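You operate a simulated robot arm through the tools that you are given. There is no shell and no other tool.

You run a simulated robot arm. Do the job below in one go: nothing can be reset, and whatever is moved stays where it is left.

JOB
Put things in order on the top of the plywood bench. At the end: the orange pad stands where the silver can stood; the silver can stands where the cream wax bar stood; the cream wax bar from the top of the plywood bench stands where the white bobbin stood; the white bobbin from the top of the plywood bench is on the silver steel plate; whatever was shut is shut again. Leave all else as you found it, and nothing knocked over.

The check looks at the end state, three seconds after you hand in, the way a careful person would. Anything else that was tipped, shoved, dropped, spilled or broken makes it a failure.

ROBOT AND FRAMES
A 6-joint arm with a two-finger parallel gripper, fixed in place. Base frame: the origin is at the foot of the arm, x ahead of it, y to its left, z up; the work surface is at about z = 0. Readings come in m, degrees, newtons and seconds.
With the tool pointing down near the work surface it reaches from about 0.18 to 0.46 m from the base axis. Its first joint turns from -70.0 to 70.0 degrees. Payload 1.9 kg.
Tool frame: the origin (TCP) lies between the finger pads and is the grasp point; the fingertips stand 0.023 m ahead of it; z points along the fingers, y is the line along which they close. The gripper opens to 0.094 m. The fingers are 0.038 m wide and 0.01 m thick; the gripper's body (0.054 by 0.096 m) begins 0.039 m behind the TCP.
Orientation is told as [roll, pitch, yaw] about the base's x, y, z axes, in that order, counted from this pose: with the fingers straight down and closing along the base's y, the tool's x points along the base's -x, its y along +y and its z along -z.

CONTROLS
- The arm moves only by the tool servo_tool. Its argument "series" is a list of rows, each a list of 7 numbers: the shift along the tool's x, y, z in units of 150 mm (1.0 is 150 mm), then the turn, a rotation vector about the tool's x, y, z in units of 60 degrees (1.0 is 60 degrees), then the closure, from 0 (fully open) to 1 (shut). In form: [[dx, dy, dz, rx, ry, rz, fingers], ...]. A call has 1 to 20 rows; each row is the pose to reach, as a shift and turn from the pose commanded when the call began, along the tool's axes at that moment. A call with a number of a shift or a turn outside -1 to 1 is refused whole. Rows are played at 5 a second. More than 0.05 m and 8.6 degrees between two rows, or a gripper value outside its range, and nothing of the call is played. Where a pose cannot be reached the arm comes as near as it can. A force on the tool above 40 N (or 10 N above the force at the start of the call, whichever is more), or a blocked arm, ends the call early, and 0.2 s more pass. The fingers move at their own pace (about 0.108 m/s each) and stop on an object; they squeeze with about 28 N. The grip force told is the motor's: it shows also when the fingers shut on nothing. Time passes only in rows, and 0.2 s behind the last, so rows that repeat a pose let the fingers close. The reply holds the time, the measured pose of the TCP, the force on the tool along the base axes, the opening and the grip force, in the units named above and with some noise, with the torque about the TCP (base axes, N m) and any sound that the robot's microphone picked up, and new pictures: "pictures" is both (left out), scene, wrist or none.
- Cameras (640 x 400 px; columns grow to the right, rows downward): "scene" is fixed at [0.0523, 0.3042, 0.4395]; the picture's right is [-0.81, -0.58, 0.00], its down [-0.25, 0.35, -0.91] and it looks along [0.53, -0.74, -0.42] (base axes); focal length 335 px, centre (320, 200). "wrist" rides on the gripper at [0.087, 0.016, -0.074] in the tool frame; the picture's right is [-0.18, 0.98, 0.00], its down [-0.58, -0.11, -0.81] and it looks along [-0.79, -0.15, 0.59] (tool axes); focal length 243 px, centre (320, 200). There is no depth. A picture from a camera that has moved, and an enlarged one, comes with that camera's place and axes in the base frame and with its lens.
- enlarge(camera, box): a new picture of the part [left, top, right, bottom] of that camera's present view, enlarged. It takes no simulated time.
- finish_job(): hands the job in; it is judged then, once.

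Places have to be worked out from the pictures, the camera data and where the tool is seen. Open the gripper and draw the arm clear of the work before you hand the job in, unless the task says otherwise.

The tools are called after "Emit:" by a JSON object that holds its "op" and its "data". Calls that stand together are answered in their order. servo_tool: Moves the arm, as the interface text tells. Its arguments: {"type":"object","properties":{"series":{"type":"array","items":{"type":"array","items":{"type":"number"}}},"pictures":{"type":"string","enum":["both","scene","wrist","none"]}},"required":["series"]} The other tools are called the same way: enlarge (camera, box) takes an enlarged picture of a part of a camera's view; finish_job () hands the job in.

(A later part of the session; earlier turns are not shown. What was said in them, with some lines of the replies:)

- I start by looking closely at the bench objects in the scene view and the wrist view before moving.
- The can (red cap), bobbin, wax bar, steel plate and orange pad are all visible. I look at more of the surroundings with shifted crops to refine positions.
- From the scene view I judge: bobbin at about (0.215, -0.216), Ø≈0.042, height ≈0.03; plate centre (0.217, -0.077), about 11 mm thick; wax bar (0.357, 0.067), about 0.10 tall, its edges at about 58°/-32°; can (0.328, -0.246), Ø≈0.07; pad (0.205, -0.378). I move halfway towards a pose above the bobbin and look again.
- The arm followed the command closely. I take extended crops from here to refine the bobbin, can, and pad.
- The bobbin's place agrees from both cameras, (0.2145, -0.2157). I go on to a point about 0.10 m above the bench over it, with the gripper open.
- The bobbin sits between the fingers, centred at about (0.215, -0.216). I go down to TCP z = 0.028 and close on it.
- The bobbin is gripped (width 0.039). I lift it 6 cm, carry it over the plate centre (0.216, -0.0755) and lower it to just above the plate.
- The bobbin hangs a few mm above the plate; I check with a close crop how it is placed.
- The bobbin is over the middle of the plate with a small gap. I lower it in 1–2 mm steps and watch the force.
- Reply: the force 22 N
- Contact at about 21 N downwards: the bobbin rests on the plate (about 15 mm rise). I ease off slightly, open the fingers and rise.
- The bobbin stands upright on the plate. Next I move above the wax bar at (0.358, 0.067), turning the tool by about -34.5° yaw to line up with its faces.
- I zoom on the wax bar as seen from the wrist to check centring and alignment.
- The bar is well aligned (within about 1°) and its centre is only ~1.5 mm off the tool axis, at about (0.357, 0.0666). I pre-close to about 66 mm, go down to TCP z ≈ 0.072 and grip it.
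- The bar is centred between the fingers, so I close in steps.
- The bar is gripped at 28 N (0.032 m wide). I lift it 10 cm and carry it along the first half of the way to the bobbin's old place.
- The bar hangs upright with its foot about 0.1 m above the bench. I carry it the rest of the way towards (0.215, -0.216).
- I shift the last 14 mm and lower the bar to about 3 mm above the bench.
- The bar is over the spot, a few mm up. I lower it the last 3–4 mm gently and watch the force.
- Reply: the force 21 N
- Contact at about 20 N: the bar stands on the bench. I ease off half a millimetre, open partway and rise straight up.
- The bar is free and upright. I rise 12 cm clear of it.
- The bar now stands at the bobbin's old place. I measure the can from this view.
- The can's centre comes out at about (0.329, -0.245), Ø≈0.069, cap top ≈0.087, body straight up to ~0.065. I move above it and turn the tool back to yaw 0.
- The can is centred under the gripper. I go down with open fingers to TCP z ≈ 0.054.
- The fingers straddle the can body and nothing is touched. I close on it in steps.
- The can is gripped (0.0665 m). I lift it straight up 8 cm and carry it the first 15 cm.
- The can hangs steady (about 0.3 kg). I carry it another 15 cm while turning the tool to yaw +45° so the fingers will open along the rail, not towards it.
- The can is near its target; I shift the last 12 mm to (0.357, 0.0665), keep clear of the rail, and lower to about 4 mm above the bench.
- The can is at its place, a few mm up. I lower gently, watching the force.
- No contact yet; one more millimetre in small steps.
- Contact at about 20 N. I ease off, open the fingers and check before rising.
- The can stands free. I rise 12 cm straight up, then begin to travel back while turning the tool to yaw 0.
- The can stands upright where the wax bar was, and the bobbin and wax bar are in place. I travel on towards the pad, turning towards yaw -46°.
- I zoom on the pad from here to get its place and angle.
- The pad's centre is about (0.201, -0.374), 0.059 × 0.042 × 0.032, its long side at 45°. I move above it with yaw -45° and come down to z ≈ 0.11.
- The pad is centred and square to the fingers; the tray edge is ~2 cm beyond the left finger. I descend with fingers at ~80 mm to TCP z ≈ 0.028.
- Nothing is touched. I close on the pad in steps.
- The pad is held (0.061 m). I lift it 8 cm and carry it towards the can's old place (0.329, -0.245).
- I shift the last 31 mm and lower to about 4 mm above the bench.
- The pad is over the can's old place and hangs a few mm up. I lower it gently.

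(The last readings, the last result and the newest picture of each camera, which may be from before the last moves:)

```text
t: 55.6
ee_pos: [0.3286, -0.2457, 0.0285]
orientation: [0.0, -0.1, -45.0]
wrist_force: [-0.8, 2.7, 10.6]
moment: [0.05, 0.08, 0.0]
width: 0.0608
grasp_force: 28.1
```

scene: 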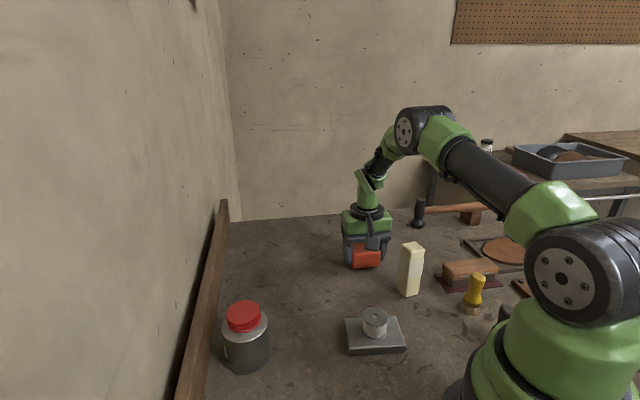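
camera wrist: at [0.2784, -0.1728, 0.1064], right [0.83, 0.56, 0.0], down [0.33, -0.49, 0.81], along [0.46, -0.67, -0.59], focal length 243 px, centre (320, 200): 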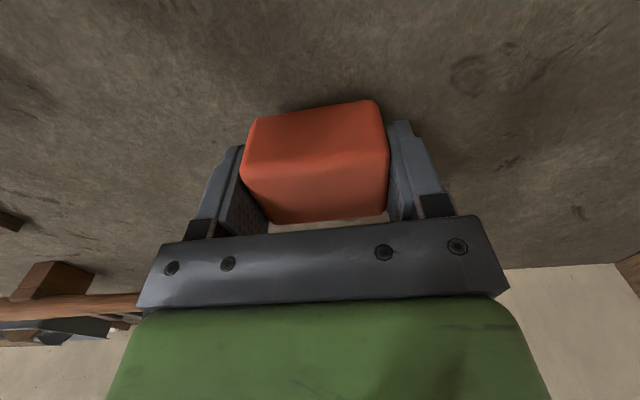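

Contact at about 10 N. I ease off slightly, open the fingers and rise straight up.

Emit:
{"op": "servo_tool", "data": {"series": [[0, 0, -0.002, 0, 0, 0, 1], [0, 0, -0.002, 0, 0, 0, 0.3], [0, 0, -0.002, 0, 0, 0, 0.2], [0, 0, -0.002, 0, 0, 0, 0.1], [0, 0, -0.002, 0, 0, 0, 0.1], [0, 0, -0.1, 0, 0, 0, 0.1], [0, 0, -0.3, 0, 0, 0, 0.1], [0, 0, -0.5, 0, 0, 0, 0], [0, 0, -0.7, 0, 0, 0, 0], [0, 0, -0.9, 0, 0, 0, 0], [0, 0, -1.0, 0, 0, 0, 0]], "pictures": "both"}}

Emit:
{"op": "enlarge", "data": {"camera": "scene", "box": [320, 190, 520, 310]}}

Emit:
{"op": "enlarge", "data": {"camera": "wrist", "box": [0, 0, 640, 2]}}

```text
t: 58.0
ee_pos: [0.3274, -0.2451, 0.1795]
orientation: [0.0, 0.0, -45.0]
wrist_force: [0.2, 1.0, 0.0]
moment: [0.02, 0.01, 0.03]
width: 0.0939
grasp_force: 0.1
camera wrist: at [0.2792, -0.1726, 0.2522], right [0.83, 0.56, 0.0], down [0.33, -0.49, 0.81], along [0.46, -0.67, -0.59], focal length 243 px, centre (320, 200)
```

scene: 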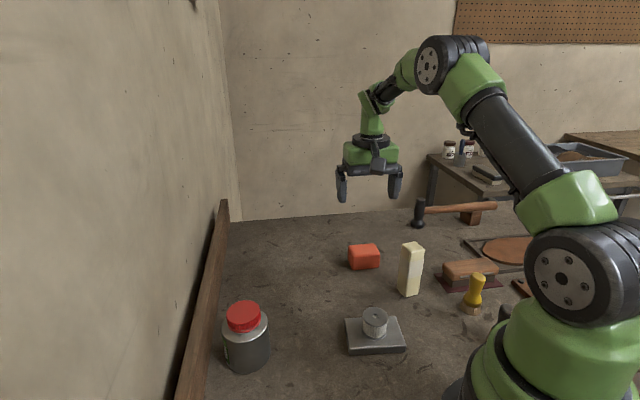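
wrist: 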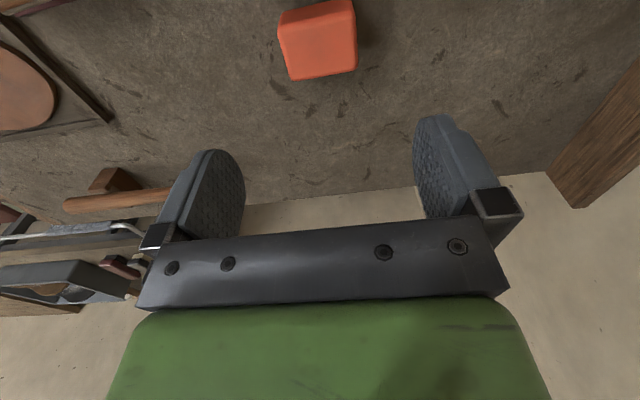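

```text
3.20 times, centred on (420, 250) of scene
camera zoom: at [0.0523, 0.3042, 0.4395], right [-0.81, -0.58, 0.0], down [-0.25, 0.35, -0.91], along [0.53, -0.74, -0.42], focal length 1072 px, centre (0, 40)
```

zoom: 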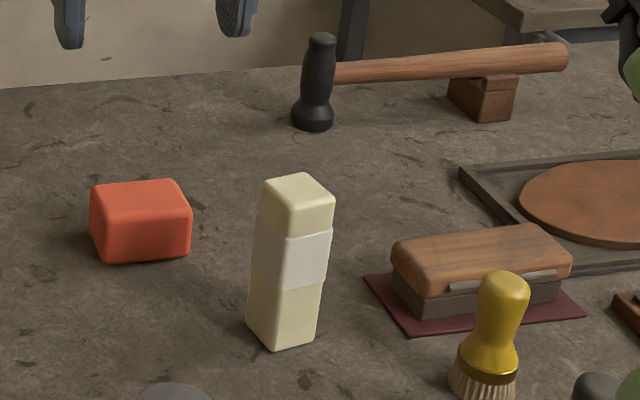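

```text
1.00 times, centred on (320, 1) of wrist (not enlarged: the box is as wide or as high as the picture)
camera zoom: at [0.2792, -0.1726, 0.2522], right [0.83, 0.56, 0.0], down [0.33, -0.49, 0.81], along [0.46, -0.67, -0.59], focal length 243 px, centre (320, 399)
```

zoom: 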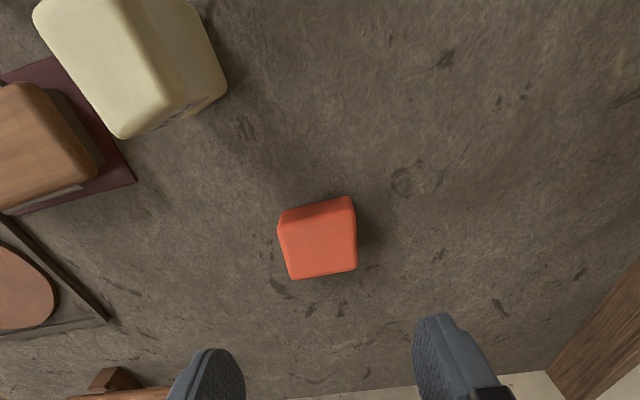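

All four pieces stand in place: pad at the can's spot, wax bar at (0.214, -0.217), can by the rail, bobbin on the plate. I now draw the arm up and away to about its starting pose and take a last look.

Emit:
{"op": "servo_tool", "data": {"series": [[0, 0, -0.2, 0, 0, 0, 0], [0, 0, -0.4, 0, 0, 0, 0], [0.1, 0.1, -0.55, 0, 0, -0.08, 0], [0.23, 0.22, -0.68, 0, 0, -0.18, 0], [0.36, 0.345, -0.8, 0, 0, -0.28, 0], [0.49, 0.47, -0.933, 0, 0, -0.38, 0], [0.62, 0.595, -0.933, 0, 0, -0.48, 0], [0.75, 0.72, -0.933, 0, 0, -0.58, 0], [0.87, 0.84, -0.933, 0, 0, -0.67, 0], [0.985, 0.947, -0.933, 0, 0, -0.75, 0], [0.985, 0.947, -0.933, 0, 0, -0.75, 0]], "pictures": "both"}}

Emit:
{"op": "enlarge", "data": {"camera": "scene", "box": [200, 220, 460, 390]}}

Emit:
{"op": "enlarge", "data": {"camera": "wrist", "box": [0, 0, 640, 2]}}

Emit:
{"op": "enlarge", "data": {"camera": "scene", "box": [380, 130, 580, 330]}}

```text
t: 60.4
ee_pos: [0.3249, -0.0379, 0.3195]
orientation: [0.0, 0.0, 0.1]
wrist_force: [-0.1, 0.9, 0.9]
moment: [-0.01, 0.0, 0.03]
width: 0.094
grasp_force: 0.1
camera wrist: at [0.2385, -0.0231, 0.3927], right [0.18, 0.98, 0.0], down [0.58, -0.11, 0.81], along [0.79, -0.15, -0.59], focal length 243 px, centre (320, 200)
```

scene: 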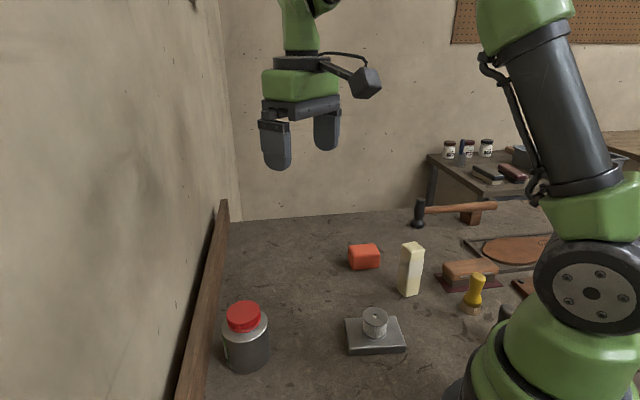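
wrist: 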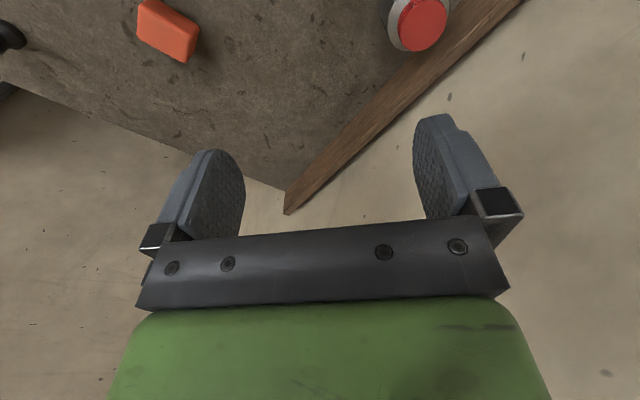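

```text
2.35 times, centred on (330, 305) of scene
camera zoom: at [0.0523, 0.3042, 0.4395], right [-0.81, -0.58, 0.0], down [-0.25, 0.35, -0.91], along [0.53, -0.74, -0.42], focal length 788 px, centre (296, -47)
```

zoom: 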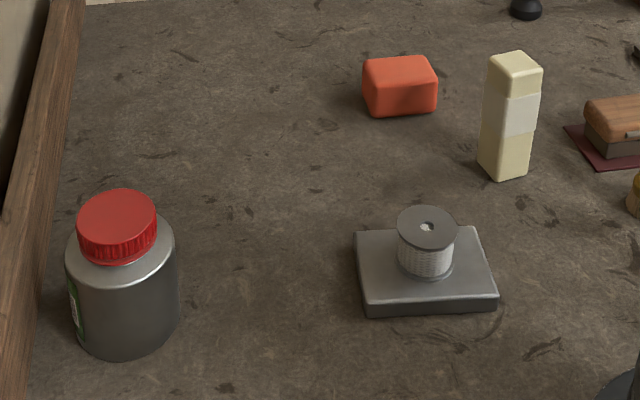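

```text
1.00 times, centred on (320, 1) of wrist (not enlarged: the box is as wide or as high as the picture)
camera zoom: at [0.2385, -0.0231, 0.3927], right [0.18, 0.98, 0.0], down [0.58, -0.11, 0.81], along [0.79, -0.15, -0.59], focal length 243 px, centre (320, 399)
```

zoom: 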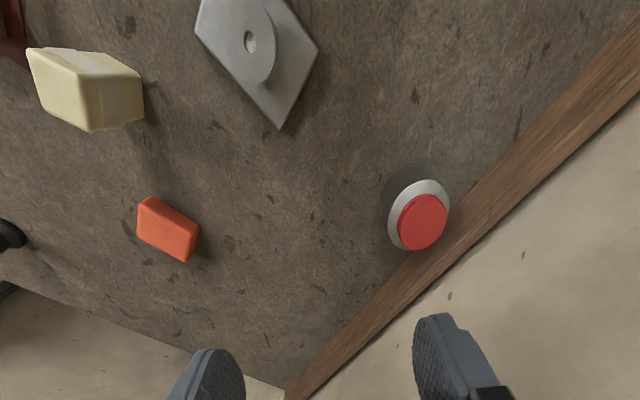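

```text
2.00 times, centred on (480, 230) of scene
camera zoom: at [0.0523, 0.3042, 0.4395], right [-0.81, -0.58, 0.0], down [-0.25, 0.35, -0.91], along [0.53, -0.74, -0.42], focal length 670 px, centre (0, 140)
```

zoom: 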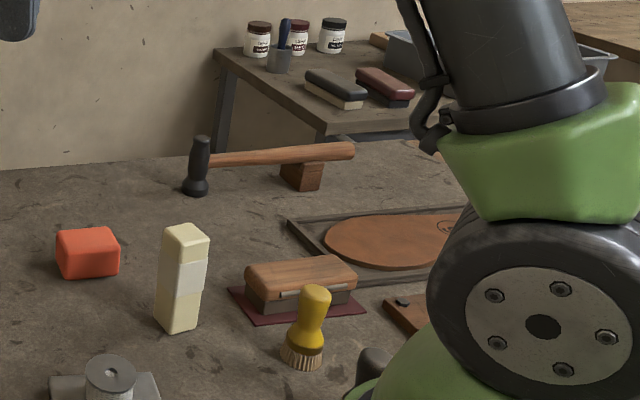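

The last pictures show everything standing as asked: pad at the can's old place, can at the wax bar's, wax bar at the bobbin's, and bobbin on the steel plate. The can is still capped, the other items look unmoved, and the arm is clear with the gripper open, so I hand in.

Emit:
{"op": "finish_job", "data": {}}

```text
The job is handed in.
```

I finished the rearrangement and handed the job in. In the last pictures, taken just before hand-in, everything looked right:

| Item | Where it stands now |
|---|---|
| White bobbin | Upright near the middle of the silver steel plate |
| Cream wax bar | Upright where the bobbin stood, within about 2 mm by the pictures |
| Silver can | Upright where the wax bar stood, within about 4 mm by the pictures |
| Orange pad | Where the can stood, set down within 1–2 mm by the arm's readings |

I opened nothing, and the can's red cap stayed on throughout. The hammer, brushes, leather tray and the plate itself look unmoved, and nothing was knocked over. The arm is back near its starting pose with the gripper open.
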